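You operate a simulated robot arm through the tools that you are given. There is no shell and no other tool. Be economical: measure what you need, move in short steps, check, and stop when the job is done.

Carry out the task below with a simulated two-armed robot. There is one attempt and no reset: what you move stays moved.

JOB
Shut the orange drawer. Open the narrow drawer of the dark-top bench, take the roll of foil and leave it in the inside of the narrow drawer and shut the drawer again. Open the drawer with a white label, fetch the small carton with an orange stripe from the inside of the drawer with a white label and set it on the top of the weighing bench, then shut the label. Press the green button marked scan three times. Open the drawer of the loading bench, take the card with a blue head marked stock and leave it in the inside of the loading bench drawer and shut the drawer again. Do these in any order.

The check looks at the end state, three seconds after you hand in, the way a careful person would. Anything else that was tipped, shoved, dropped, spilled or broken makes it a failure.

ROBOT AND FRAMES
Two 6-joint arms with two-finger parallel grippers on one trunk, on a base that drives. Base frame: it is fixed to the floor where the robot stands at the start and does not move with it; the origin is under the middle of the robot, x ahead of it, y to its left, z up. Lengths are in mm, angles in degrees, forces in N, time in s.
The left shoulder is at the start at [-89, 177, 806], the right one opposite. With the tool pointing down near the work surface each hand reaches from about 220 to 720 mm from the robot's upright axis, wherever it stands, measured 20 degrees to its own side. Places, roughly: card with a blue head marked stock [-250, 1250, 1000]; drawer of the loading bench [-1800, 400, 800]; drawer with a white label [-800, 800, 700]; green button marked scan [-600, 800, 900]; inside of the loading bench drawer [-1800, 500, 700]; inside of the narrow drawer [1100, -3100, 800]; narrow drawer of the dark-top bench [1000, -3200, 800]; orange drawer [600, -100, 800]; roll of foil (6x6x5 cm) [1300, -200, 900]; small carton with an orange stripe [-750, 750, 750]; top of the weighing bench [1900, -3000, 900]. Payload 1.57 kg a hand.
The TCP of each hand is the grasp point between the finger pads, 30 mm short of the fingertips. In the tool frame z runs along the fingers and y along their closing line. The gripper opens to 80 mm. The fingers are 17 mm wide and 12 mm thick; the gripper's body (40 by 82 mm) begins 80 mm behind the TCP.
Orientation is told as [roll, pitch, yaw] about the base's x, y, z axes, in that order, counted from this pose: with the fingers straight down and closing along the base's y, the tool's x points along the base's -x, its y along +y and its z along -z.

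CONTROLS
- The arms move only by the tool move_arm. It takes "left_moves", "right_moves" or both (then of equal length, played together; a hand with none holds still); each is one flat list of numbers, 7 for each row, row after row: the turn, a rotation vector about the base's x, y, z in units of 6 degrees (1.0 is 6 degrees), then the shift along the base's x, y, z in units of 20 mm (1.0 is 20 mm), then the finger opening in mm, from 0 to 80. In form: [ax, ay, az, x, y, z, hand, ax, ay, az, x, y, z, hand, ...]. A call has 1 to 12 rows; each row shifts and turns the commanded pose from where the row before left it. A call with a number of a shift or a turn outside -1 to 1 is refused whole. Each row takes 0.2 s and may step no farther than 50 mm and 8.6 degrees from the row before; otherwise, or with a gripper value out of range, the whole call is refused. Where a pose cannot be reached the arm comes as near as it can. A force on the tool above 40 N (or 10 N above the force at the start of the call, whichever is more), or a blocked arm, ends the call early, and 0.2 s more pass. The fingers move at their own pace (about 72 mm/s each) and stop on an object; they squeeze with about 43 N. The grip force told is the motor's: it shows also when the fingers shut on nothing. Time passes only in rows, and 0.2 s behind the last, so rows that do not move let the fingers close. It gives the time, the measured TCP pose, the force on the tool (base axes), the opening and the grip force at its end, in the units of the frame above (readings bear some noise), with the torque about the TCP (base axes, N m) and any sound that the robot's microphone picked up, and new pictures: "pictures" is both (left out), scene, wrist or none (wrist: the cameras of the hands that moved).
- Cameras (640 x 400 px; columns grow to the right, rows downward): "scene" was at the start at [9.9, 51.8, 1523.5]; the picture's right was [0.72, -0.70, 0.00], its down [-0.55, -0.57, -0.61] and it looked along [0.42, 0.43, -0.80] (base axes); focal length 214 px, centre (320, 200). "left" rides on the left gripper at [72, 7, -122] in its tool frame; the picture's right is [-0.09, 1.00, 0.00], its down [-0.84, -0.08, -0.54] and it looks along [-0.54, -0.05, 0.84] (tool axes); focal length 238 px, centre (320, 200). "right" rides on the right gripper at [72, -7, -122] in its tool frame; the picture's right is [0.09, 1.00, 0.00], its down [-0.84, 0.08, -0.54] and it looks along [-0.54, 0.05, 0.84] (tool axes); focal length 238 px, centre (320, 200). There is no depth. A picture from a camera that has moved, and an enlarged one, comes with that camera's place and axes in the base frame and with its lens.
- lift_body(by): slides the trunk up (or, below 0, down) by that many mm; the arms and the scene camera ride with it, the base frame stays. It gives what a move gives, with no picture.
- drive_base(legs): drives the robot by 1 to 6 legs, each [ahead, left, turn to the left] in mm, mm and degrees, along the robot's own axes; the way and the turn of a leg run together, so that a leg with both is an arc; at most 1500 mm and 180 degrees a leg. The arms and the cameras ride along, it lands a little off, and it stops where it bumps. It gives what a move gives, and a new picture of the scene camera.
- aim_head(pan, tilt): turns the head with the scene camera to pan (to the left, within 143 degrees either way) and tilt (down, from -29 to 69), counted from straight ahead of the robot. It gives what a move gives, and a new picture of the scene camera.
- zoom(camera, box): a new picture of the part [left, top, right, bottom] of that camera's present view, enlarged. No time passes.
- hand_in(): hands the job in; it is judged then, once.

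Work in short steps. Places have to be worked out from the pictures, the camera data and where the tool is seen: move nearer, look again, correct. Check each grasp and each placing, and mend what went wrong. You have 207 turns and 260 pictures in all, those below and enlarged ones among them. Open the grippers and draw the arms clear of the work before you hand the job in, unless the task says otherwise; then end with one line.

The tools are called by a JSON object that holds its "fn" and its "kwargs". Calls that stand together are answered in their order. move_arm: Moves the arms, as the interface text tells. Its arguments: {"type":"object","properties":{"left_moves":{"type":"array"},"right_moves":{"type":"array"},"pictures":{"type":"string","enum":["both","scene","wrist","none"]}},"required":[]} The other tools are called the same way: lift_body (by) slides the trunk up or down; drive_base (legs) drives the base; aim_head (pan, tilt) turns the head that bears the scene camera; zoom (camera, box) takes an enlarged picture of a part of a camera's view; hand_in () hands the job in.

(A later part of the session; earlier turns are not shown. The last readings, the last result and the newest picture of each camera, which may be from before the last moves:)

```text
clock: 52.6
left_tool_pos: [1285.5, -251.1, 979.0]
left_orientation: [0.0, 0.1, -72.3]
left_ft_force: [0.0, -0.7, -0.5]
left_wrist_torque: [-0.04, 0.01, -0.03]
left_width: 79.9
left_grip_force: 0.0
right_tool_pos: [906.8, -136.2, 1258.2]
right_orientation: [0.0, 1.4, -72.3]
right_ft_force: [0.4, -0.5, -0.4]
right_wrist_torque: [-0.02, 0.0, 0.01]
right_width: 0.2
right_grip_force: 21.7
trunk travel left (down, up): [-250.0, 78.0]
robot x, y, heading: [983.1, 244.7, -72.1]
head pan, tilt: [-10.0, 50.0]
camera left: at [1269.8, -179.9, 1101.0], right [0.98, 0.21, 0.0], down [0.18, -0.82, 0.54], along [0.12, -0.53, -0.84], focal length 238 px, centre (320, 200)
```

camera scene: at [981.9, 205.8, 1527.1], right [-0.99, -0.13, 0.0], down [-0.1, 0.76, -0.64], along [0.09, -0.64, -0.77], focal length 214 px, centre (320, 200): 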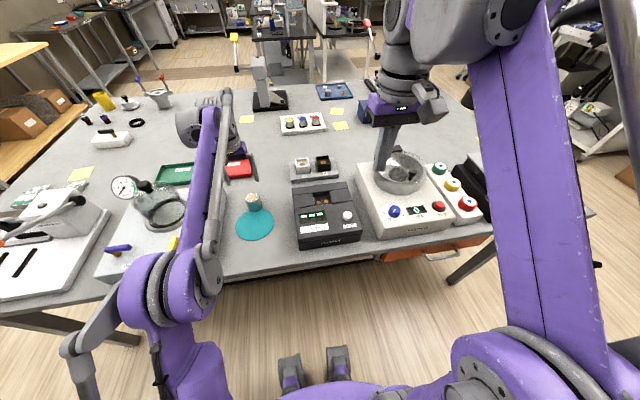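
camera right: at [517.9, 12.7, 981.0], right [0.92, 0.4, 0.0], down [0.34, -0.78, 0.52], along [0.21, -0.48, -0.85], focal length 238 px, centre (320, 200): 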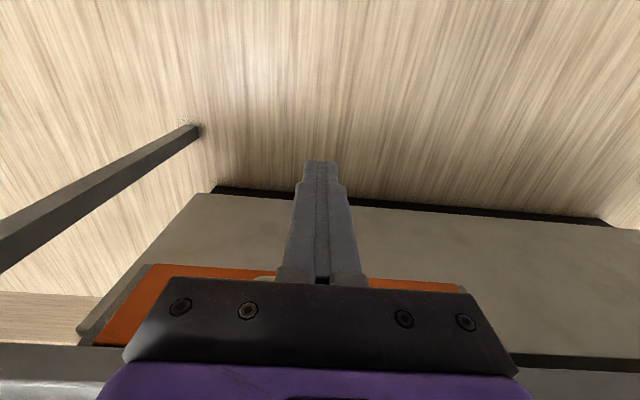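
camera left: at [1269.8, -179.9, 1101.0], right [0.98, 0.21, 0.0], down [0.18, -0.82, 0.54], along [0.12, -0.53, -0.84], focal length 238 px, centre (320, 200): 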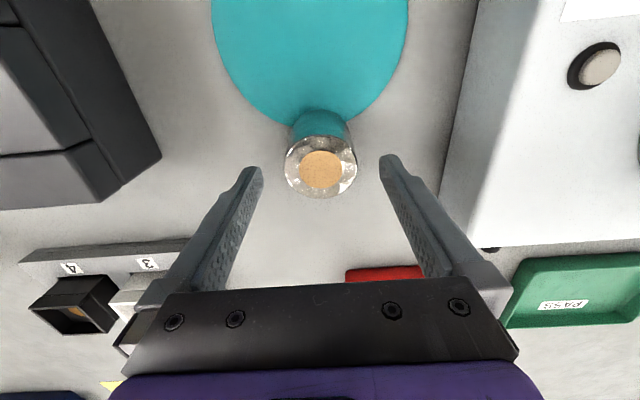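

Size scaling says the top is about z 930, centre (1288, -257). I go down to TCP z≈917.

{"fn": "move_arm", "kwargs": {"left_moves": [0, 0, 0, 0.1, -0.3, -1, 80, 0, 0, 0, 0, 0, -1, 80, 0, 0, 0, 0, 0, -1, 80], "pictures": "wrist"}}

```text
clock: 53.4
left_tool_pos: [1289.2, -257.7, 929.4]
left_orientation: [0.0, -0.2, -72.2]
left_ft_force: [-3.2, 5.0, 14.4]
left_wrist_torque: [0.37, -0.29, 0.13]
left_width: 80.1
left_grip_force: 0.1
right_tool_pos: [908.7, -135.2, 1258.6]
right_orientation: [0.1, 1.3, -72.4]
right_ft_force: [0.6, 0.1, 0.7]
right_wrist_torque: [0.02, 0.02, -0.03]
right_width: 0.1
right_grip_force: 21.1
trunk travel left (down, up): [-250.0, 78.0]
robot x, y, heading: [984.7, 244.6, -72.2]
head pan, tilt: [-10.0, 50.0]
stopped in row 3 (left hand): the force on the tool passed its limit at 70 N (the readings are from after the stop); the commanded pose is now the measured one
camera left: at [1271.5, -186.3, 1051.7], right [0.98, 0.21, 0.0], down [0.18, -0.82, 0.54], along [0.12, -0.53, -0.84], focal length 238 px, centre (320, 200)
```

left: 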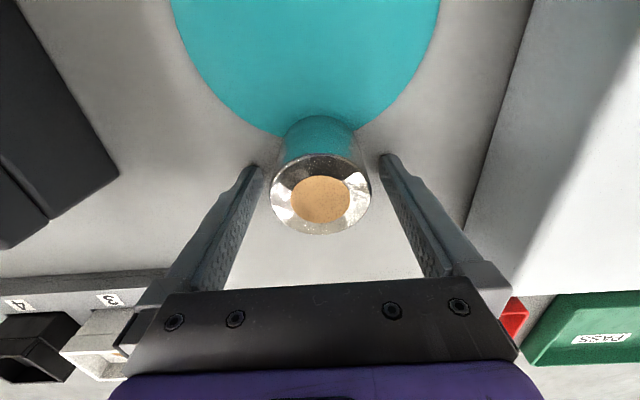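

The fingertips touched the table: top is at z≈900, so the roll is at (1286, -250). I lift 4 mm, nudge, and close.

{"fn": "move_arm", "kwargs": {"left_moves": [0, 0, 0, -0.15, 0.35, 0.25, 80, 0, 0, 0, 0, 0, 0, 40, 0, 0, 0, 0, 0, 0, 20, 0, 0, 0, 0, 0, 0, 20, 0, 0, 0, 0, 0, 0, 20], "pictures": "wrist"}}

```text
clock: 54.6
left_tool_pos: [1286.3, -253.6, 933.7]
left_orientation: [0.1, -0.2, -72.3]
left_ft_force: [-0.4, 0.8, -0.4]
left_wrist_torque: [-0.02, 0.0, -0.05]
left_width: 50.5
left_grip_force: 42.8
right_tool_pos: [908.3, -136.0, 1257.7]
right_orientation: [0.0, 1.5, -72.3]
right_ft_force: [0.0, -0.4, -0.1]
right_wrist_torque: [0.03, -0.02, -0.01]
right_width: 0.0
right_grip_force: 21.4
trunk travel left (down, up): [-250.0, 78.0]
robot x, y, heading: [985.4, 245.0, -72.5]
head pan, tilt: [-10.0, 50.0]
camera left: at [1269.6, -180.9, 1055.1], right [0.98, 0.21, 0.0], down [0.18, -0.82, 0.54], along [0.12, -0.53, -0.84], focal length 238 px, centre (320, 200)
```

left: 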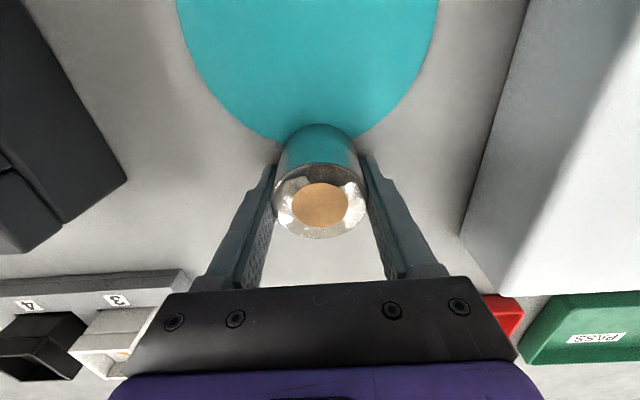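

The roll is gripped (50.5 mm). I lift it and draw it back toward the robot.

{"fn": "move_arm", "kwargs": {"left_moves": [0, 0, 0, 0, 0, 1, 20, 0, 0, 0, 0, 0, 1, 20, 0, 0, 0, 0, 0, 1, 20, 0, 0, 0, 0, 0, 1, 20, 0, 0, 0, 0, 0, 1, 20, 0, 0, 0, -0.305, 0.952, 1, 20, 0, 0, 0, -0.305, 0.952, 1, 20, 0, 0, 0, -0.305, 0.952, 1, 20, 0, 0, 0, -0.305, 0.952, 1, 20, 0, 0, 0, -0.305, 0.952, 1, 20, 0, 0, 0, -0.305, 0.952, 1, 20, 0, 0, 0, -0.305, 0.952, 1, 20], "pictures": "wrist"}}

{"fn": "move_arm", "kwargs": {"left_moves": [0, 0, 0, -0.305, 0.952, 0, 20, 0, 0, 0, -0.305, 0.952, 0, 20, 0, 0, 0, -0.305, 0.952, 0, 20, 0, 0, 0, -0.305, 0.952, 0, 20, 0, 0, 0, -0.305, 0.952, 0, 20, 0, 0, 0, -0.305, 0.952, 0, 20], "pictures": "none"}}

{"fn": "drive_base", "kwargs": {"legs": [[-300, 0, 0]]}}

{"fn": "aim_head", "kwargs": {"pan": -10, "tilt": 15}}

```text
clock: 57.2
left_tool_pos: [1243.1, -117.6, 1174.0]
left_orientation: [0.0, -0.2, -72.4]
left_ft_force: [0.1, -0.6, -1.5]
left_wrist_torque: [-0.03, -0.02, -0.02]
left_width: 50.3
left_grip_force: 43.1
right_tool_pos: [908.9, -136.4, 1257.1]
right_orientation: [0.1, 1.4, -72.3]
right_ft_force: [0.6, -0.7, -0.5]
right_wrist_torque: [-0.01, -0.01, 0.01]
right_width: 0.0
right_grip_force: 21.1
trunk travel left (down, up): [-250.0, 78.0]
robot x, y, heading: [985.7, 243.6, -72.2]
head pan, tilt: [-10.0, 50.0]
camera left: at [1225.9, -46.5, 1295.2], right [0.98, 0.21, 0.0], down [0.18, -0.82, 0.55], along [0.12, -0.53, -0.84], focal length 238 px, centre (320, 200)
```

left: 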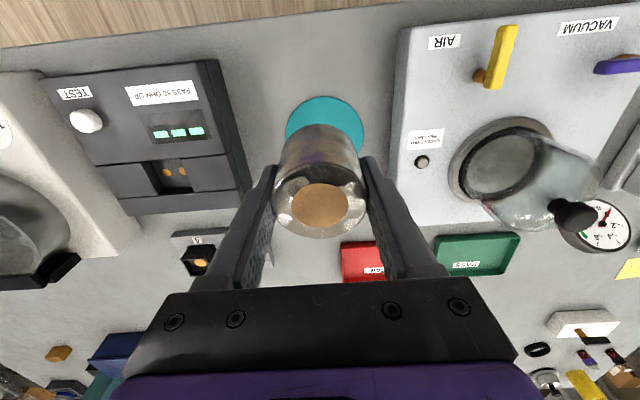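

```text
clock: 58.6
left_tool_pos: [1208.0, -4.4, 1173.0]
left_orientation: [0.1, -0.2, -72.4]
left_ft_force: [0.5, -0.3, -1.4]
left_wrist_torque: [-0.02, 0.03, 0.02]
left_width: 50.4
left_grip_force: 42.8
right_tool_pos: [908.7, -135.3, 1258.3]
right_orientation: [0.0, 1.5, -72.3]
right_ft_force: [0.8, 0.7, 0.1]
right_wrist_torque: [-0.03, -0.02, 0.01]
right_width: 0.0
right_grip_force: 21.4
trunk travel left (down, up): [-250.0, 78.0]
robot x, y, heading: [984.1, 246.4, -72.3]
head pan, tilt: [-10.0, 50.0]
```

```text
clock: 60.6
left_tool_pos: [1116.2, 280.0, 1174.5]
left_orientation: [0.0, -0.1, -72.2]
left_ft_force: [-0.9, 0.1, -0.7]
left_wrist_torque: [-0.01, -0.03, 0.02]
left_width: 50.3
left_grip_force: 43.1
right_tool_pos: [817.1, 149.7, 1257.6]
right_orientation: [0.0, 1.4, -72.2]
right_ft_force: [-0.4, -0.2, -0.3]
right_wrist_torque: [0.0, -0.01, 0.01]
right_width: 0.0
right_grip_force: 20.8
trunk travel left (down, up): [-250.0, 78.0]
robot x, y, heading: [895.2, 529.2, -72.1]
head pan, tilt: [-10.0, 50.0]
camera scene: at [891.0, 491.7, 1527.2], right [-0.99, -0.13, 0.0], down [-0.1, 0.76, -0.64], along [0.09, -0.64, -0.77], focal length 214 px, centre (320, 200)
```

scene: 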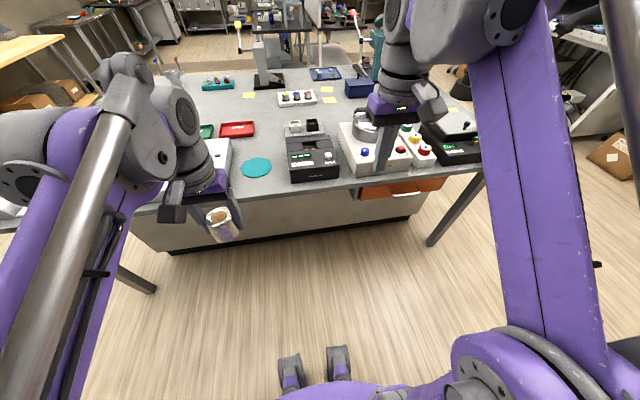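

```text
clock: 61.6
left_tool_pos: [1116.8, 281.2, 1173.7]
left_orientation: [0.1, -0.2, -72.3]
left_ft_force: [-0.3, 0.5, -1.6]
left_wrist_torque: [0.02, -0.01, -0.05]
left_width: 50.3
left_grip_force: 42.8
right_tool_pos: [818.8, 149.3, 1257.9]
right_orientation: [0.1, 1.3, -72.3]
right_ft_force: [-0.1, -0.1, -0.2]
right_wrist_torque: [-0.02, 0.01, 0.02]
right_width: 0.0
right_grip_force: 21.0
trunk travel left (down, up): [-250.0, 78.0]
robot x, y, heading: [893.1, 527.7, -72.1]
head pan, tilt: [-10.0, 15.0]
camera scene: at [893.2, 475.3, 1580.8], right [-0.99, -0.13, 0.0], down [-0.03, 0.26, -0.97], along [0.13, -0.96, -0.26], focal length 214 px, centre (320, 200)
```

scene: 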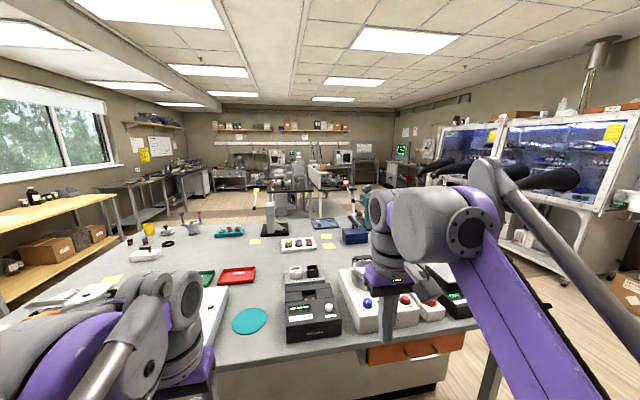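

I zoom on the far benches to find the dark-top and the weighing bench.

{"fn": "zoom", "kwargs": {"camera": "scene", "box": [210, 130, 410, 255]}}

```text
3.20 times, centred on (310, 192) of scene
camera zoom: at [893.2, 475.3, 1580.8], right [-0.99, -0.13, 0.0], down [-0.03, 0.26, -0.97], along [0.13, -0.96, -0.26], focal length 686 px, centre (352, 224)
```

zoom: 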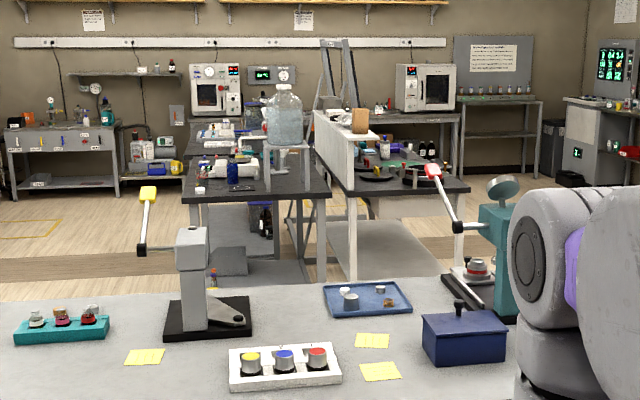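

The dark-top island with the narrow drawer is the right-hand one, drawer on the side facing the glove boxes. I drive out along the corridor and around the end of the lab bench.

{"fn": "drive_base", "kwargs": {"legs": [[0, -1500, 0], [0, -300, 0], [1400, 0, 0]]}}

```text
clock: 84.5
left_tool_pos: [-208.2, -1608.1, 1173.8]
left_orientation: [0.0, -0.3, -73.2]
left_ft_force: [0.3, -0.2, -1.7]
left_wrist_torque: [0.01, -0.03, 0.01]
left_width: 50.3
left_grip_force: 43.1
right_tool_pos: [-508.8, -1736.4, 1257.7]
right_orientation: [0.0, 1.4, -72.9]
right_ft_force: [0.3, -0.3, 0.4]
right_wrist_torque: [0.01, 0.0, 0.01]
right_width: 0.2
right_grip_force: 21.0
trunk travel left (down, up): [-250.0, 78.0]
robot x, y, heading: [-425.2, -1360.1, -73.0]
head pan, tilt: [-10.0, 15.0]
camera scene: at [-428.5, -1410.8, 1580.9], right [-0.99, -0.12, 0.0], down [-0.03, 0.26, -0.97], along [0.12, -0.96, -0.26], focal length 214 px, centre (320, 200)
```

scene: 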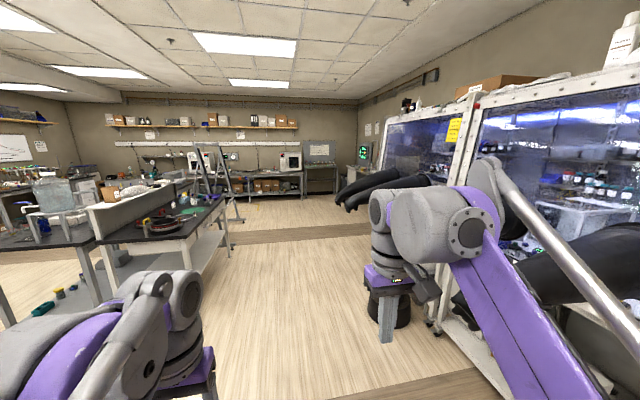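

I zoom on the dark-top island.

{"fn": "zoom", "kwargs": {"camera": "scene", "box": [60, 160, 260, 285]}}

```text
3.20 times, centred on (160, 222) of scene
camera zoom: at [-428.5, -1410.8, 1580.9], right [-0.99, -0.12, 0.0], down [-0.03, 0.26, -0.97], along [0.12, -0.96, -0.26], focal length 686 px, centre (832, 128)
```

zoom: 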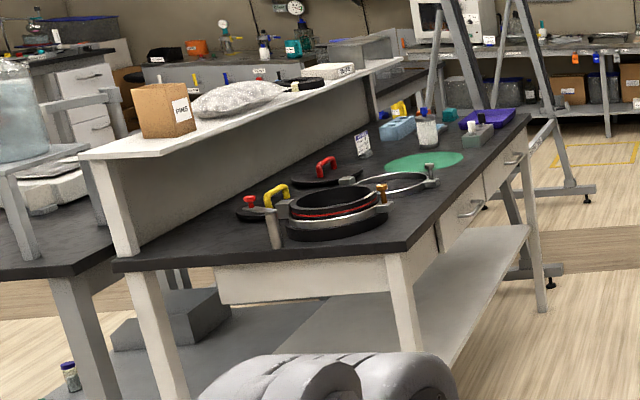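

The near drawer handle lies about (911, -3225, 800), matching the described place. I drive alongside and turn to face that side.

{"fn": "drive_base", "kwargs": {"legs": [[1500, 0, 0], [650, 0, 0], [0, 0, 91]]}}

{"fn": "aim_head", "kwargs": {"pan": -20, "tilt": 40}}

```text
clock: 99.0
left_tool_pos: [447.3, -3163.5, 1172.9]
left_orientation: [0.1, -0.2, 20.2]
left_ft_force: [0.3, -0.2, -1.2]
left_wrist_torque: [0.0, 0.02, 0.01]
left_width: 50.3
left_grip_force: 43.1
right_tool_pos: [592.4, -3455.5, 1257.2]
right_orientation: [0.0, 1.4, 20.3]
right_ft_force: [-0.6, -0.1, 0.6]
right_wrist_torque: [0.03, 0.03, 0.01]
right_width: 0.4
right_grip_force: 21.5
trunk travel left (down, up): [-250.0, 78.0]
robot x, y, heading: [207.2, -3396.5, 20.1]
head pan, tilt: [-10.0, 15.0]
camera scene: at [261.0, -3394.8, 1580.9], right [0.18, -0.98, 0.0], down [-0.25, -0.05, -0.97], along [0.95, 0.17, -0.26], focal length 214 px, centre (320, 200)
```

scene: 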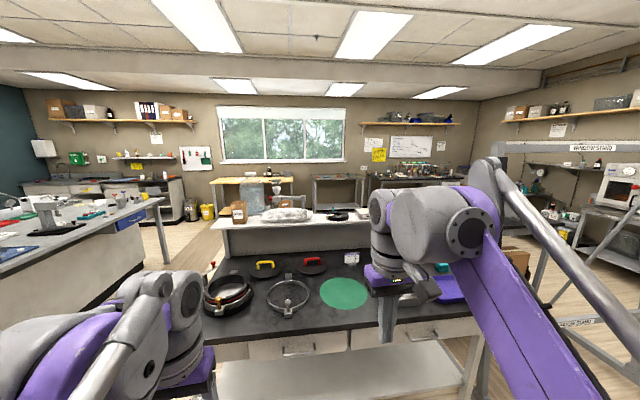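

```text
clock: 99.9
left_tool_pos: [448.2, -3162.9, 1173.6]
left_orientation: [-0.1, -0.2, 20.1]
left_ft_force: [0.2, -0.2, -0.9]
left_wrist_torque: [0.01, 0.0, 0.03]
left_width: 50.0
left_grip_force: 43.0
right_tool_pos: [592.5, -3455.2, 1256.7]
right_orientation: [0.0, 1.4, 20.2]
right_ft_force: [0.7, 0.8, 0.1]
right_wrist_torque: [-0.03, 0.0, 0.0]
right_width: 0.0
right_grip_force: 21.6
trunk travel left (down, up): [-250.0, 78.0]
robot x, y, heading: [208.8, -3394.4, 20.1]
head pan, tilt: [-20.0, 40.0]
camera scene: at [254.1, -3411.0, 1541.4], right [0.0, -1.0, 0.0], down [-0.64, 0.0, -0.77], along [0.77, 0.0, -0.64], focal length 214 px, centre (320, 200)
```

scene: 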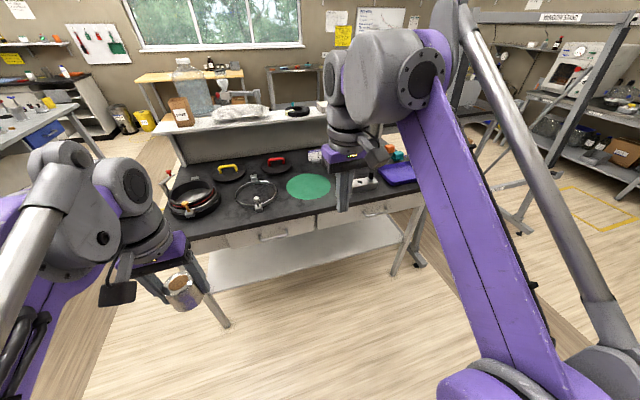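

{"fn": "zoom", "kwargs": {"camera": "scene", "box": [180, 170, 440, 300]}}

```text
2.46 times, centred on (310, 235) of scene
camera zoom: at [254.1, -3411.0, 1541.4], right [0.0, -1.0, 0.0], down [-0.64, 0.0, -0.77], along [0.77, 0.0, -0.64], focal length 528 px, centre (345, 114)
```

zoom: 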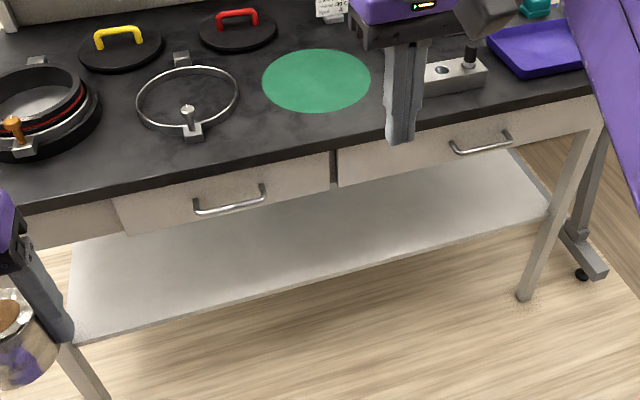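

The left, narrower drawer has its handle near (899, -3200, 800). I square up and shift left so the handle lies before the right hand.

{"fn": "drive_base", "kwargs": {"legs": [[0, 125, -2.2]]}}

```text
clock: 101.7
left_tool_pos: [415.2, -3054.7, 1172.4]
left_orientation: [0.0, -0.1, 17.8]
left_ft_force: [0.0, -0.3, -1.0]
left_wrist_torque: [0.02, -0.01, -0.01]
left_width: 50.6
left_grip_force: 42.8
right_tool_pos: [549.3, -3352.9, 1257.9]
right_orientation: [0.0, 1.4, 18.0]
right_ft_force: [0.4, 0.0, 0.2]
right_wrist_torque: [-0.02, 0.03, 0.02]
right_width: 0.1
right_grip_force: 21.1
trunk travel left (down, up): [-250.0, 78.0]
robot x, y, heading: [170.5, -3278.0, 18.0]
head pan, tilt: [-20.0, 40.0]
camera scene: at [212.7, -3294.8, 1541.3], right [-0.04, -1.0, 0.0], down [-0.64, 0.02, -0.77], along [0.77, -0.03, -0.64], focal length 214 px, centre (320, 200)
```

scene: 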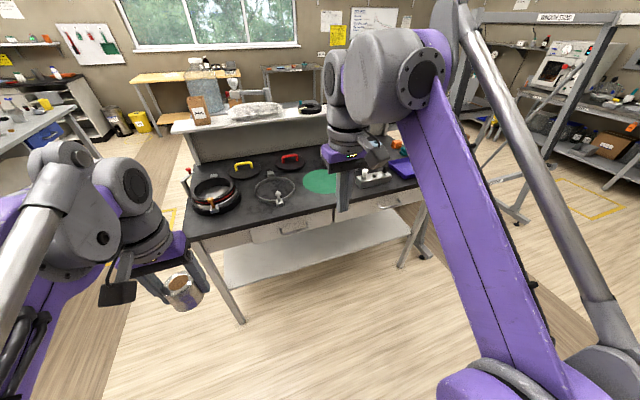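

I turn the right hand so its fingers point forward and close vertically, while lowering toward handle height.

{"fn": "move_arm", "kwargs": {"right_moves": [0.7275, -0.3707, -0.577, 0.475, 0.155, -1, 60, 0.7275, -0.3707, -0.577, 0.475, 0.155, -1, 60, 0.7275, -0.3707, -0.577, 0.475, 0.155, -1, 60, 0.7275, -0.3707, -0.577, 0.475, 0.155, -1, 60, 0.7275, -0.3707, -0.577, 0.475, 0.155, -1, 60, 0.7275, -0.3707, -0.577, 0.475, 0.155, -1, 60, 0.7275, -0.3707, -0.577, 0.475, 0.155, -1, 60, 0.7275, -0.3707, -0.577, 0.475, 0.155, -1, 60, 0.7275, -0.3707, -0.577, 0.475, 0.155, -1, 60, 0.7275, -0.3707, -0.577, 0.475, 0.155, -1, 60], "pictures": "none"}}

{"fn": "move_arm", "kwargs": {"right_moves": [0.7275, -0.3707, -0.577, 0.475, 0.155, -1, 60, 0.7275, -0.3707, -0.577, 0.475, 0.155, -1, 60, 0.7275, -0.3707, -0.577, 0.475, 0.155, -1, 60, 0.7275, -0.3707, -0.577, 0.475, 0.155, -1, 60, 0.7275, -0.3707, -0.577, 0.475, 0.155, -1, 60, 0.7275, -0.3707, -0.577, 0.475, 0.155, -1, 60, 0.7275, -0.3707, -0.577, 0.475, 0.155, -1, 60, 0.7275, -0.3707, -0.577, 0.475, 0.155, -1, 60, 0.7275, -0.3707, -0.577, 0.475, 0.155, -1, 60, 0.7275, -0.3707, -0.577, 0.475, 0.155, -1, 60]}}

```text
clock: 103.9
left_tool_pos: [416.9, -3054.6, 1174.3]
left_orientation: [0.1, -0.2, 18.0]
left_ft_force: [-0.8, 0.4, -1.3]
left_wrist_torque: [-0.02, 0.02, -0.01]
left_width: 50.5
left_grip_force: 43.2
right_tool_pos: [642.3, -3322.3, 1058.0]
right_orientation: [44.9, -18.4, -26.0]
right_ft_force: [0.3, -0.3, -0.4]
right_wrist_torque: [0.0, 0.01, 0.0]
right_width: 59.8
right_grip_force: 0.2
trunk travel left (down, up): [-250.0, 78.0]
robot x, y, heading: [171.3, -3275.5, 18.0]
head pan, tilt: [-20.0, 40.0]
```

```text
clock: 106.1
left_tool_pos: [418.4, -3054.8, 1172.3]
left_orientation: [0.0, -0.2, 17.9]
left_ft_force: [0.4, 0.6, -1.4]
left_wrist_torque: [-0.02, -0.03, -0.03]
left_width: 50.5
left_grip_force: 42.8
right_tool_pos: [741.2, -3290.9, 855.7]
right_orientation: [90.0, 0.0, -70.5]
right_ft_force: [0.1, -0.3, 0.0]
right_wrist_torque: [0.01, -0.03, 0.01]
right_width: 60.2
right_grip_force: 0.0
trunk travel left (down, up): [-250.0, 78.0]
robot x, y, heading: [166.8, -3278.0, 17.7]
head pan, tilt: [-20.0, 40.0]
camera scene: at [213.5, -3294.5, 1541.3], right [-0.04, -1.0, 0.0], down [-0.64, 0.02, -0.77], along [0.77, -0.03, -0.64], focal length 214 px, centre (320, 200)
camera right: at [602.2, -3263.6, 848.4], right [-0.03, 0.09, 1.0], down [-0.23, -0.97, 0.08], along [0.97, -0.23, 0.05], focal length 238 px, centre (320, 200)
```

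scene: 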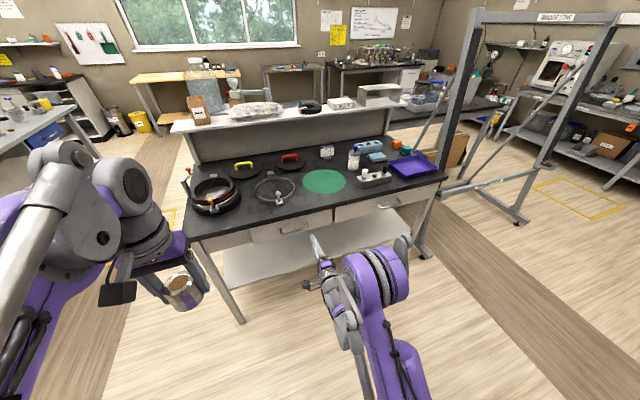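
right: 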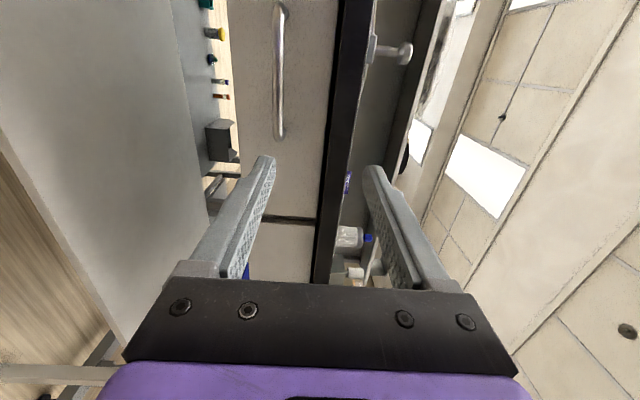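

The handle is well seen at about (899, -3188, 805). I align laterally and in height, then approach 120 mm.

{"fn": "move_arm", "kwargs": {"right_moves": [0, 0, 0, -0.242, 0.745, -0.85, 60, 0, 0, 0, -0.242, 0.745, -0.85, 60, 0, 0, 0, -0.242, 0.745, -0.85, 60, 0, 0, 0, 0.951, 0.309, 0, 60, 0, 0, 0, 0.951, 0.309, 0, 60, 0, 0, 0, 0.951, 0.309, 0, 60, 0, 0, 0, 0.951, 0.309, 0, 60, 0, 0, 0, 0.951, 0.309, 0, 60, 0, 0, 0, 0.951, 0.309, 0, 60], "pictures": "wrist"}}

```text
clock: 108.1
left_tool_pos: [416.4, -3054.2, 1174.0]
left_orientation: [0.0, -0.1, 17.9]
left_ft_force: [0.7, -0.7, -1.3]
left_wrist_torque: [0.01, -0.02, 0.02]
left_width: 50.2
left_grip_force: 43.2
right_tool_pos: [870.3, -3230.9, 824.2]
right_orientation: [90.0, 0.0, -69.9]
right_ft_force: [0.1, 1.0, 0.5]
right_wrist_torque: [0.01, -0.02, 0.03]
right_width: 59.9
right_grip_force: 0.2
right hand out of reach, approached as far as the arm can: row 1, 2, 3, 6
trunk travel left (down, up): [-250.0, 78.0]
robot x, y, heading: [165.6, -3278.0, 18.1]
head pan, tilt: [-20.0, 40.0]
camera right: at [731.9, -3205.8, 815.6], right [-0.03, 0.09, 1.0], down [-0.22, -0.97, 0.08], along [0.97, -0.22, 0.05], focal length 238 px, centre (320, 200)
```

right: 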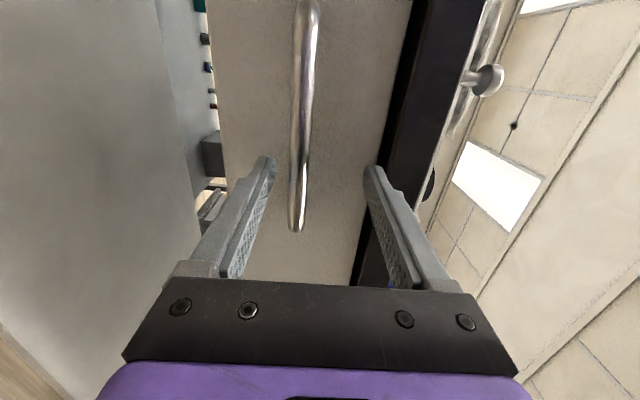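

The hand is 14 mm short of the bar and 14 mm high, which is fine in depth; I lower the trunk to align height, then close.

{"fn": "lift_body", "kwargs": {"by": -15}}

{"fn": "move_arm", "kwargs": {"right_moves": [0, 0, 0, 0.2, 0.06, 0, 60, 0, 0, 0, 0, 0, 0, 20, 0, 0, 0, 0, 0, 0, 0, 0, 0, 0, 0, 0, 0, 0, 0, 0, 0, 0, 0, 0, 0], "pictures": "wrist"}}

```text
clock: 108.7
left_tool_pos: [417.3, -3056.2, 1158.4]
left_orientation: [0.1, -0.2, 17.8]
left_ft_force: [-0.5, 0.7, -0.7]
left_wrist_torque: [0.02, 0.02, 0.0]
left_width: 50.4
left_grip_force: 43.2
right_tool_pos: [870.5, -3232.1, 805.6]
right_orientation: [89.6, 0.0, -69.8]
right_ft_force: [0.9, -0.1, -0.2]
right_wrist_torque: [0.02, -0.01, -0.03]
right_width: 60.0
right_grip_force: 0.0
trunk travel left (down, up): [-235.0, 93.0]
robot x, y, heading: [167.9, -3280.5, 17.9]
head pan, tilt: [-20.0, 40.0]
```

```text
clock: 109.9
left_tool_pos: [413.2, -3055.0, 1160.1]
left_orientation: [0.0, -0.4, 17.9]
left_ft_force: [0.1, 0.0, -0.2]
left_wrist_torque: [-0.02, -0.01, -0.04]
left_width: 50.4
left_grip_force: 43.2
right_tool_pos: [872.1, -3231.3, 809.4]
right_orientation: [90.4, 0.0, -69.8]
right_ft_force: [1.8, -3.4, 39.1]
right_wrist_torque: [0.03, -0.02, -0.36]
right_width: 11.9
right_grip_force: 28.8
trunk travel left (down, up): [-235.0, 93.0]
robot x, y, heading: [165.8, -3280.7, 18.2]
head pan, tilt: [-20.0, 40.0]
camera right: at [732.1, -3206.4, 801.5], right [-0.04, 0.08, 1.0], down [-0.22, -0.97, 0.07], along [0.97, -0.22, 0.05], focal length 238 px, centre (320, 200)
```

right: 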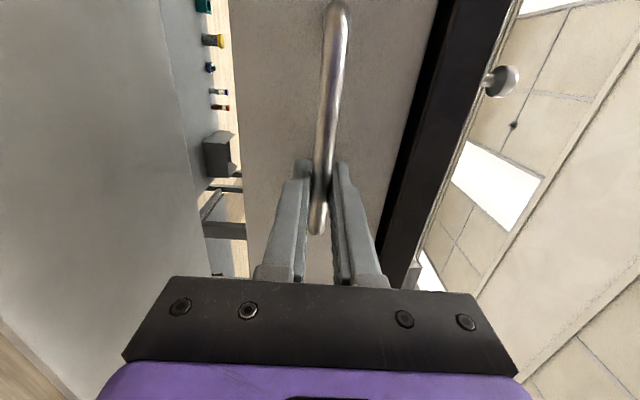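

The bar is gripped (12 mm). I relieve the vertical load slightly, then pull by driving the base back.

{"fn": "move_arm", "kwargs": {"right_moves": [0, 0, 0, 0, 0, 0.15, 0, 0, 0, 0, 0, 0, 0, 0], "pictures": "none"}}

{"fn": "drive_base", "kwargs": {"legs": [[-200, 0, 0]]}}

```text
clock: 110.5
left_tool_pos: [415.1, -3057.2, 1158.8]
left_orientation: [0.0, -0.3, 18.0]
left_ft_force: [-0.6, -0.6, -1.3]
left_wrist_torque: [-0.02, -0.01, -0.03]
left_width: 50.7
left_grip_force: 43.2
right_tool_pos: [871.6, -3232.0, 810.1]
right_orientation: [90.0, 0.1, -69.8]
right_ft_force: [-0.9, -3.3, 17.2]
right_wrist_torque: [0.04, -0.11, 0.41]
right_width: 11.6
right_grip_force: 28.6
trunk travel left (down, up): [-235.0, 93.0]
robot x, y, heading: [165.7, -3278.5, 17.8]
head pan, tilt: [-20.0, 40.0]
```

```text
clock: 112.1
left_tool_pos: [223.8, -3115.8, 1158.8]
left_orientation: [-0.1, -0.3, 17.9]
left_ft_force: [-0.4, -0.6, -1.2]
left_wrist_torque: [0.03, -0.04, -0.01]
left_width: 50.4
left_grip_force: 42.9
right_tool_pos: [682.0, -3292.0, 808.9]
right_orientation: [89.8, 0.0, -69.8]
right_ft_force: [-1.6, 9.3, 6.4]
right_wrist_torque: [0.02, -0.01, 0.33]
right_width: 11.6
right_grip_force: 28.5
trunk travel left (down, up): [-235.0, 93.0]
robot x, y, heading: [-24.2, -3338.8, 18.1]
head pan, tilt: [-20.0, 40.0]
camera scene: at [20.4, -3355.8, 1526.1], right [-0.04, -1.0, 0.0], down [-0.64, 0.02, -0.77], along [0.77, -0.03, -0.64], focal length 214 px, centre (320, 200)
```

scene: 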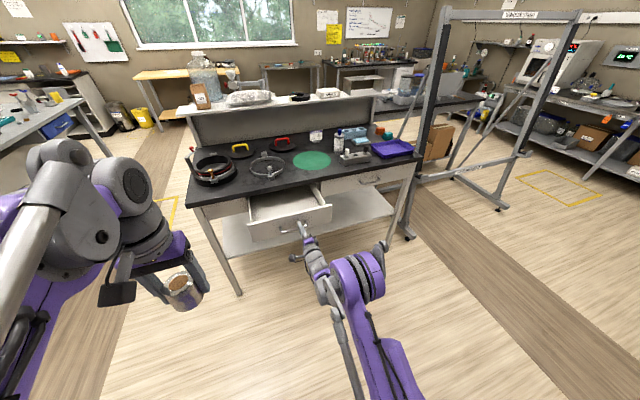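

The drawer is open about 200 mm. I release the handle, back the hand off and raise it.

{"fn": "move_arm", "kwargs": {"right_moves": [0, 0, 0, 0, 0, 0, 60, 0, 0, 0, 0, 0, 0, 60, 0, 0, 0, -0.951, -0.309, 0, 60, 0, 0, 0, -0.951, -0.309, 0, 60, 0, 0, 0, -0.951, -0.309, 0, 60, 0, 0, 0, -0.951, -0.309, 0, 60, 0, 0, 0, -0.951, -0.309, 0, 60, 0, 0, 0, 0, 0, 1, 60, 0, 0, 0, 0, 0, 1, 60, 0, 0, 0, 0, 0, 1, 60, 0, 0, 0, 0, 0, 1, 60, 0, 0, 0, 0, 0, 1, 60], "pictures": "scene"}}

{"fn": "zoom", "kwargs": {"camera": "scene", "box": [180, 140, 400, 277]}}

```text
clock: 114.7
left_tool_pos: [225.2, -3116.9, 1158.8]
left_orientation: [0.0, -0.2, 17.9]
left_ft_force: [0.0, -0.6, -1.0]
left_wrist_torque: [0.02, -0.03, 0.0]
left_width: 50.5
left_grip_force: 43.0
right_tool_pos: [585.8, -3324.7, 909.5]
right_orientation: [89.7, 0.0, -69.8]
right_ft_force: [-0.8, 0.4, 0.4]
right_wrist_torque: [0.04, 0.0, 0.03]
right_width: 60.1
right_grip_force: 0.0
trunk travel left (down, up): [-235.0, 93.0]
robot x, y, heading: [-23.9, -3340.4, 17.9]
head pan, tilt: [-20.0, 40.0]
camera scene: at [21.6, -3356.5, 1526.0], right [-0.04, -1.0, 0.0], down [-0.64, 0.02, -0.77], along [0.77, -0.03, -0.64], focal length 214 px, centre (320, 200)
```

scene: 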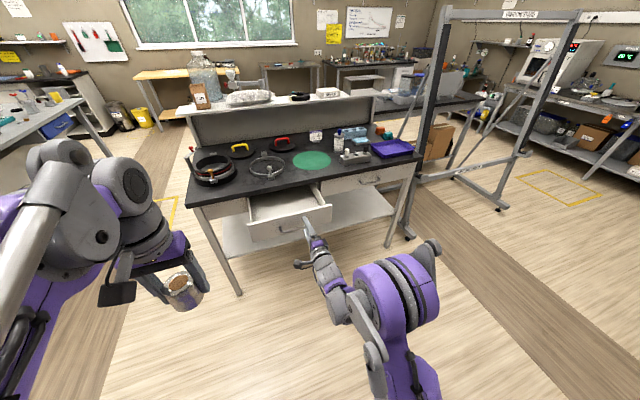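

```text
2.91 times, centred on (290, 208) of scene
camera zoom: at [21.6, -3356.5, 1526.0], right [-0.04, -1.0, 0.0], down [-0.64, 0.02, -0.77], along [0.77, -0.03, -0.64], focal length 624 px, centre (407, 175)
```

zoom: 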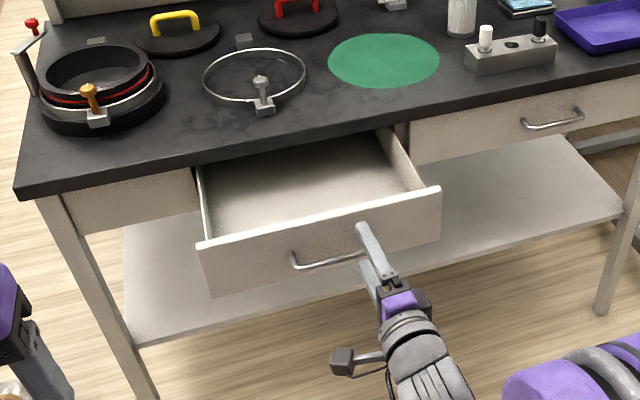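

The drawer is open and empty. I raise and retract the right hand, then reposition so the left hand can reach over the drawer.

{"fn": "move_arm", "kwargs": {"right_moves": [0, 0, 0, -0.7, -0.23, 1, 60, 0, 0, 0, -0.7, -0.23, 1, 60, 0, 0, 0, -0.7, -0.23, 1, 60, 0, 0, 0, -0.7, -0.23, 1, 60, 0, 0, 0, -0.7, -0.23, 1, 60, 0, 0, 0, -0.7, -0.23, 1, 60, 0, 0, 0, -0.7, -0.23, 1, 60, 0, 0, 0, -0.7, -0.23, 1, 60, 0, 0, 0, -0.7, -0.23, 1, 60, 0, 0, 0, -0.7, -0.23, 1, 60, 0, 0, 0, -0.7, -0.23, 1, 60, 0, 0, 0, 0, 0, 1, 60], "pictures": "none"}}

{"fn": "drive_base", "kwargs": {"legs": [[0, -280, 0], [200, 0, 0]]}}

```text
clock: 117.3
left_tool_pos: [224.3, -3115.5, 1158.5]
left_orientation: [-0.1, -0.2, 17.9]
left_ft_force: [0.9, -0.4, -1.2]
left_wrist_torque: [0.0, 0.02, 0.0]
left_width: 50.4
left_grip_force: 42.6
right_tool_pos: [434.0, -3373.6, 1148.8]
right_orientation: [89.8, 0.0, -69.8]
right_ft_force: [0.0, -0.5, -0.6]
right_wrist_torque: [-0.01, -0.01, -0.02]
right_width: 59.9
right_grip_force: 0.0
trunk travel left (down, up): [-235.0, 93.0]
robot x, y, heading: [-23.1, -3336.3, 17.7]
head pan, tilt: [-20.0, 40.0]
```

```text
clock: 121.5
left_tool_pos: [500.2, -3320.7, 1158.8]
left_orientation: [0.0, -0.2, 17.5]
left_ft_force: [-0.3, 0.7, -1.8]
left_wrist_torque: [0.0, 0.04, 0.02]
left_width: 50.5
left_grip_force: 42.8
right_tool_pos: [707.5, -3578.1, 1149.0]
right_orientation: [89.7, 0.0, -70.1]
right_ft_force: [0.2, -0.3, -0.6]
right_wrist_torque: [-0.01, 0.0, 0.01]
right_width: 60.0
right_grip_force: 0.1
trunk travel left (down, up): [-235.0, 93.0]
robot x, y, heading: [249.4, -3538.5, 17.6]
head pan, tilt: [-20.0, 40.0]
camera scene: at [295.2, -3558.7, 1525.9], right [-0.04, -1.0, 0.0], down [-0.64, 0.03, -0.77], along [0.77, -0.03, -0.64], focal length 214 px, centre (320, 200)
```

scene: 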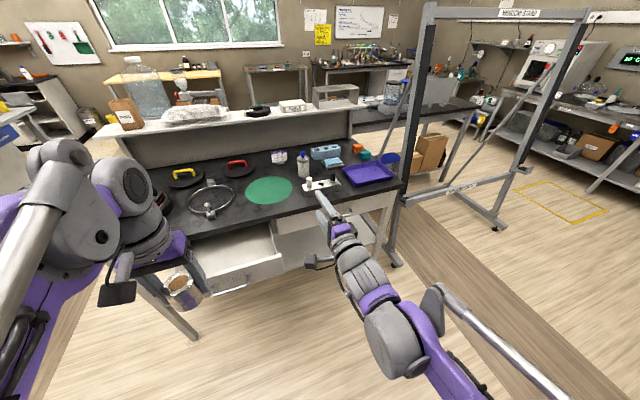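

The left hand is lined up. I move it forward and down above the drawer.

{"fn": "move_arm", "kwargs": {"left_moves": [0, 0, 0, 0.938, 0.347, -0.6, 20, 0, 0, 0, 0.938, 0.347, -0.6, 20, 0, 0, 0, 0.938, 0.347, -0.6, 20, 0, 0, 0, 0.938, 0.347, -0.6, 20, 0, 0, 0, 0.938, 0.347, -0.6, 20, 0, 0, 0, 0.938, 0.347, -0.6, 20, 0, 0, 0, 0.938, 0.347, -0.6, 20, 0, 0, 0, 0.938, 0.347, -0.6, 20, 0, 0, 0, 0.938, 0.347, -0.6, 20, 0, 0, 0, 0.938, 0.347, -0.6, 20, 0, 0, 0, 0.938, 0.347, -0.6, 20, 0, 0, 0, 0.938, 0.347, -0.6, 20]}}

```text
clock: 124.1
left_tool_pos: [727.6, -3236.7, 1014.0]
left_orientation: [0.0, -0.2, 17.6]
left_ft_force: [1.4, -0.6, -0.4]
left_wrist_torque: [-0.01, 0.01, 0.01]
left_width: 50.6
left_grip_force: 43.2
right_tool_pos: [707.7, -3578.3, 1148.7]
right_orientation: [89.7, 0.1, -70.1]
right_ft_force: [0.1, 0.2, -0.1]
right_wrist_torque: [0.01, -0.02, 0.01]
right_width: 60.2
right_grip_force: 0.1
trunk travel left (down, up): [-235.0, 93.0]
robot x, y, heading: [250.8, -3542.5, 17.7]
head pan, tilt: [-20.0, 40.0]
camera scene: at [295.7, -3558.5, 1525.9], right [-0.04, -1.0, 0.0], down [-0.64, 0.03, -0.77], along [0.76, -0.03, -0.64], focal length 214 px, centre (320, 200)
camera left: at [655.5, -3251.8, 1136.2], right [-0.21, 0.98, 0.0], down [0.82, 0.18, 0.54], along [0.53, 0.12, -0.84], focal length 238 px, centre (320, 200)
```

scene: 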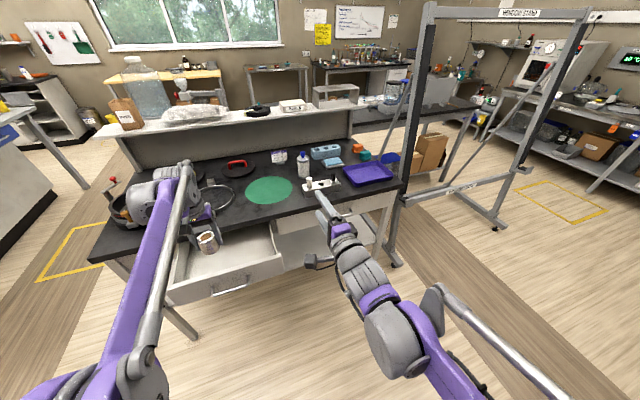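
left: 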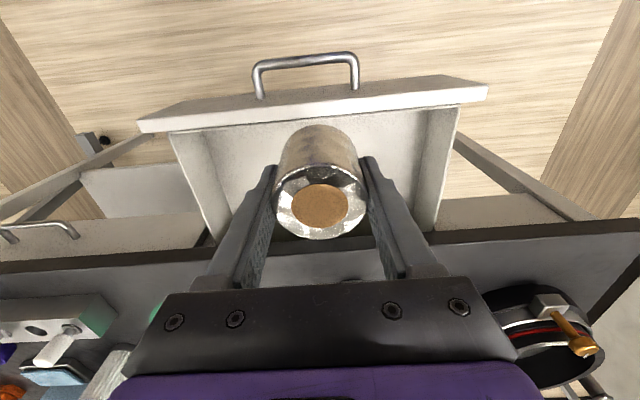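

The panel is right below the hand; the space inside lies ahead. I move 80 mm forward and lower to z≈870.

{"fn": "move_arm", "kwargs": {"left_moves": [0, 0, 0, 0.953, 0.302, 0, 20, 0, 0, 0, 0.953, 0.302, 0, 20, 0, 0, 0, 0.953, 0.302, 0, 20, 0, 0, 0, 0.953, 0.302, 0, 20, 0, 0, 0, 0, 0, -1, 20, 0, 0, 0, 0, 0, -1, 20, 0, 0, 0, 0, 0, -1, 20, 0, 0, 0, 0, 0, -1, 20, 0, 0, 0, 0, 0, -1, 20, 0, 0, 0, 0, 0, -1, 20, 0, 0, 0, 0, 0, -1, 20]}}

```text
clock: 126.5
left_tool_pos: [796.1, -3214.7, 871.7]
left_orientation: [0.0, -0.2, 17.6]
left_ft_force: [-0.3, 0.2, -2.0]
left_wrist_torque: [0.01, 0.0, -0.02]
left_width: 50.4
left_grip_force: 42.9
left hand out of reach, approached as far as the arm can: row 4
right_tool_pos: [705.6, -3578.8, 1149.5]
right_orientation: [89.7, 0.0, -70.1]
right_ft_force: [0.3, -0.3, -0.8]
right_wrist_torque: [-0.02, -0.02, 0.03]
right_width: 59.9
right_grip_force: 0.2
trunk travel left (down, up): [-235.0, 93.0]
robot x, y, heading: [251.4, -3541.5, 17.7]
head pan, tilt: [-20.0, 40.0]
camera scene: at [295.1, -3558.7, 1526.0], right [-0.04, -1.0, 0.0], down [-0.64, 0.03, -0.77], along [0.77, -0.03, -0.64], focal length 214 px, centre (320, 200)
camera left: at [724.7, -3230.5, 993.4], right [-0.21, 0.98, 0.0], down [0.82, 0.18, 0.54], along [0.53, 0.12, -0.84], focal length 238 px, centre (320, 200)
```

scene: 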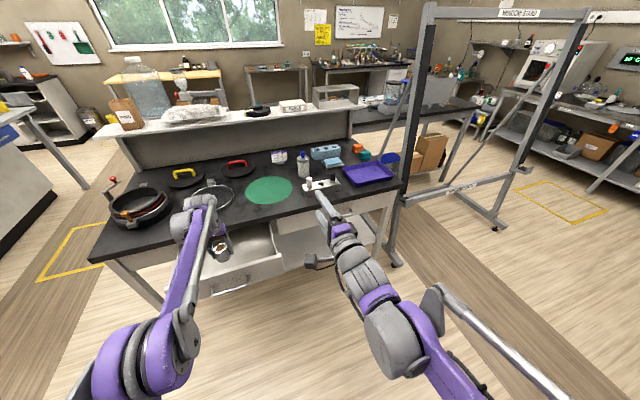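
left: 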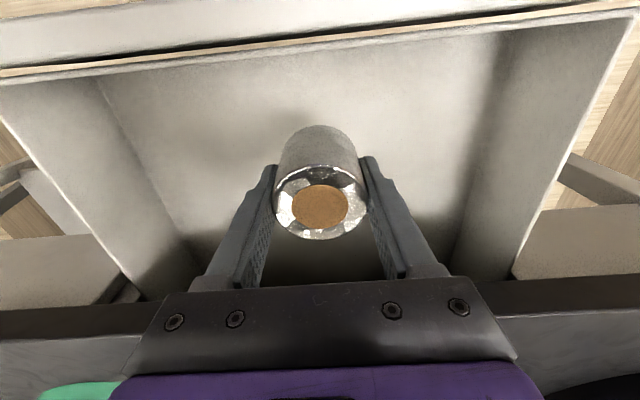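

Well inside the drawer. I descend gently until contact with the drawer floor.

{"fn": "move_arm", "kwargs": {"left_moves": [0, 0, 0, 0, 0, -1, 20, 0, 0, 0, 0, 0, -1, 20, 0, 0, 0, 0, 0, -0.3, 20, 0, 0, 0, 0, 0, -0.3, 20, 0, 0, 0, 0, 0, -0.3, 20, 0, 0, 0, 0, 0, -0.3, 20, 0, 0, 0, 0, 0, -0.3, 20, 0, 0, 0, 0, 0, -0.3, 20], "pictures": "wrist"}}

```text
clock: 128.3
left_tool_pos: [796.2, -3215.8, 799.7]
left_orientation: [0.0, -0.4, 17.6]
left_ft_force: [1.0, 0.8, 26.8]
left_wrist_torque: [0.2, -0.61, 0.03]
left_width: 50.5
left_grip_force: 43.3
right_tool_pos: [704.6, -3580.7, 1150.8]
right_orientation: [90.0, 0.0, -70.1]
right_ft_force: [-0.3, -0.4, 0.4]
right_wrist_torque: [-0.01, 0.03, 0.03]
right_width: 60.1
right_grip_force: 0.1
trunk travel left (down, up): [-235.0, 93.0]
robot x, y, heading: [250.4, -3543.5, 17.8]
head pan, tilt: [-20.0, 40.0]
camera left: at [723.1, -3231.4, 920.5], right [-0.21, 0.98, 0.0], down [0.82, 0.18, 0.55], along [0.53, 0.12, -0.84], focal length 238 px, centre (320, 200)
```

left: 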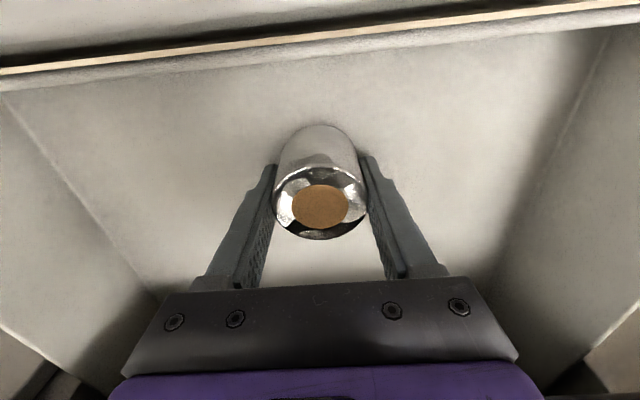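

Contact with the floor (27 N). I open the fingers and rise.

{"fn": "move_arm", "kwargs": {"left_moves": [0, 0, 0, 0, 0, 0.1, 55, 0, 0, 0, 0, 0, 0.05, 80, 0, 0, 0, 0, 0, 0, 80, 0, 0, 0, 0, 0, 1, 80, 0, 0, 0, 0, 0, 1, 80, 0, 0, 0, 0, 0, 1, 80, 0, 0, 0, 0, 0, 1, 80, 0, 0, 0, 0, 0, 1, 80, 0, 0, 0, 0, 0, 1, 80, 0, 0, 0, 0, 0, 1, 80], "pictures": "wrist"}}

```text
clock: 130.5
left_tool_pos: [796.1, -3214.9, 938.9]
left_orientation: [-0.1, -0.2, 17.6]
left_ft_force: [0.8, 0.6, -0.8]
left_wrist_torque: [0.01, 0.01, -0.04]
left_width: 80.0
left_grip_force: 0.0
right_tool_pos: [706.5, -3579.8, 1150.2]
right_orientation: [89.8, 0.0, -70.1]
right_ft_force: [-0.1, -0.6, 0.5]
right_wrist_torque: [0.0, 0.01, 0.02]
right_width: 60.2
right_grip_force: 0.1
trunk travel left (down, up): [-235.0, 93.0]
robot x, y, heading: [246.8, -3541.8, 17.8]
head pan, tilt: [-20.0, 40.0]
camera left: at [724.7, -3230.3, 1061.4], right [-0.21, 0.98, 0.0], down [0.82, 0.18, 0.54], along [0.53, 0.12, -0.84], focal length 238 px, centre (320, 200)
```

left: 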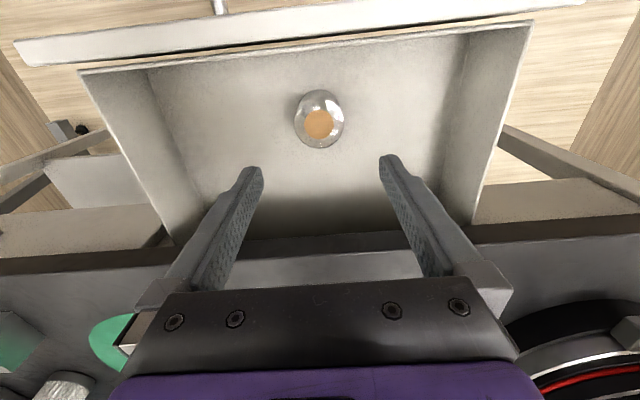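

The foil stands in the drawer. I draw the left hand back in front of the handle, close its fingers and lower it.

{"fn": "move_arm", "kwargs": {"left_moves": [0, 0, 0, -0.953, -0.302, 0, 0, 0, 0, 0, -0.953, -0.302, 0, 0, 0, 0, 0, -0.953, -0.302, 0, 0, 0, 0, 0, -0.953, -0.302, 0, 0, 0, 0, 0, -0.953, -0.302, 0, 0, 0, 0, 0, -0.953, -0.302, 0, 0, 0, 0, 0, -0.953, -0.302, 0, 0, 0, 0, 0, -0.953, -0.302, 0, 0, 0, 0, 0, -0.953, -0.302, 0, 0, 0, 0, 0, -0.953, -0.302, 0, 0], "pictures": "none"}}

{"fn": "move_arm", "kwargs": {"left_moves": [0, 0, 0, 0, 0, -1, 0, 0, 0, 0, 0, 0, -1, 0, 0, 0, 0, 0, 0, -1, 0, 0, 0, 0, 0, 0, -1, 0, 0, 0, 0, 0, 0, -1, 0, 0, 0, 0, 0, 0, -1, 0, 0, 0, 0, 0, 0, -1, 0, 0, 0, 0, 0, 0, -0.6, 0]}}

```text
clock: 132.7
left_tool_pos: [605.0, -3276.9, 936.9]
left_orientation: [0.0, -0.2, 17.7]
left_ft_force: [0.2, 0.1, 0.1]
left_wrist_torque: [-0.02, -0.01, -0.04]
left_width: 0.0
left_grip_force: 21.4
right_tool_pos: [706.9, -3579.5, 1149.3]
right_orientation: [89.9, 0.0, -70.1]
right_ft_force: [0.0, -0.6, 0.3]
right_wrist_torque: [0.01, -0.03, 0.01]
right_width: 60.0
right_grip_force: 0.1
trunk travel left (down, up): [-235.0, 93.0]
robot x, y, heading: [250.7, -3541.8, 17.7]
head pan, tilt: [-20.0, 40.0]
```

```text
clock: 134.5
left_tool_pos: [604.5, -3275.4, 785.8]
left_orientation: [0.1, -0.2, 17.6]
left_ft_force: [0.2, -0.6, 1.0]
left_wrist_torque: [-0.01, 0.04, 0.02]
left_width: 0.0
left_grip_force: 21.4
right_tool_pos: [706.2, -3578.0, 1149.2]
right_orientation: [89.8, 0.0, -70.0]
right_ft_force: [0.2, -0.4, 0.3]
right_wrist_torque: [-0.03, -0.05, 0.01]
right_width: 60.2
right_grip_force: 0.1
trunk travel left (down, up): [-235.0, 93.0]
robot x, y, heading: [245.1, -3539.2, 17.4]
head pan, tilt: [-20.0, 40.0]
camera scene: at [294.9, -3558.8, 1526.0], right [-0.04, -1.0, 0.0], down [-0.64, 0.03, -0.77], along [0.77, -0.03, -0.64], focal length 214 px, centre (320, 200)
camera left: at [533.2, -3290.1, 907.5], right [-0.21, 0.98, 0.0], down [0.82, 0.18, 0.54], along [0.53, 0.12, -0.84], focal length 238 px, centre (320, 200)
```

scene: 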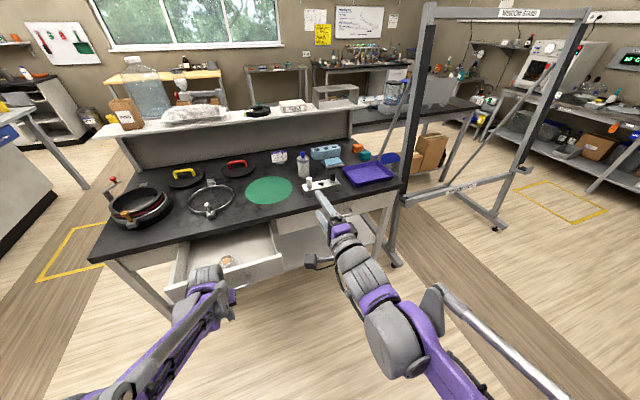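
left: 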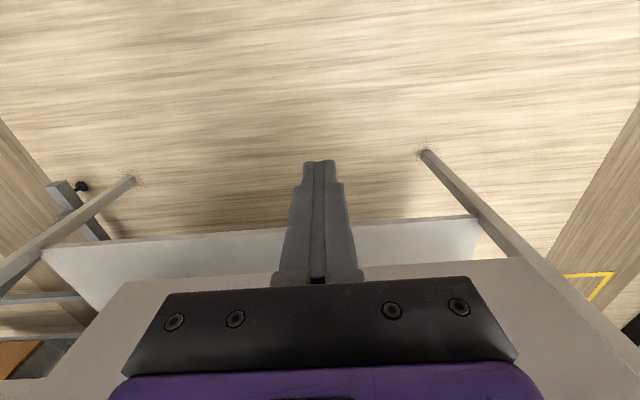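

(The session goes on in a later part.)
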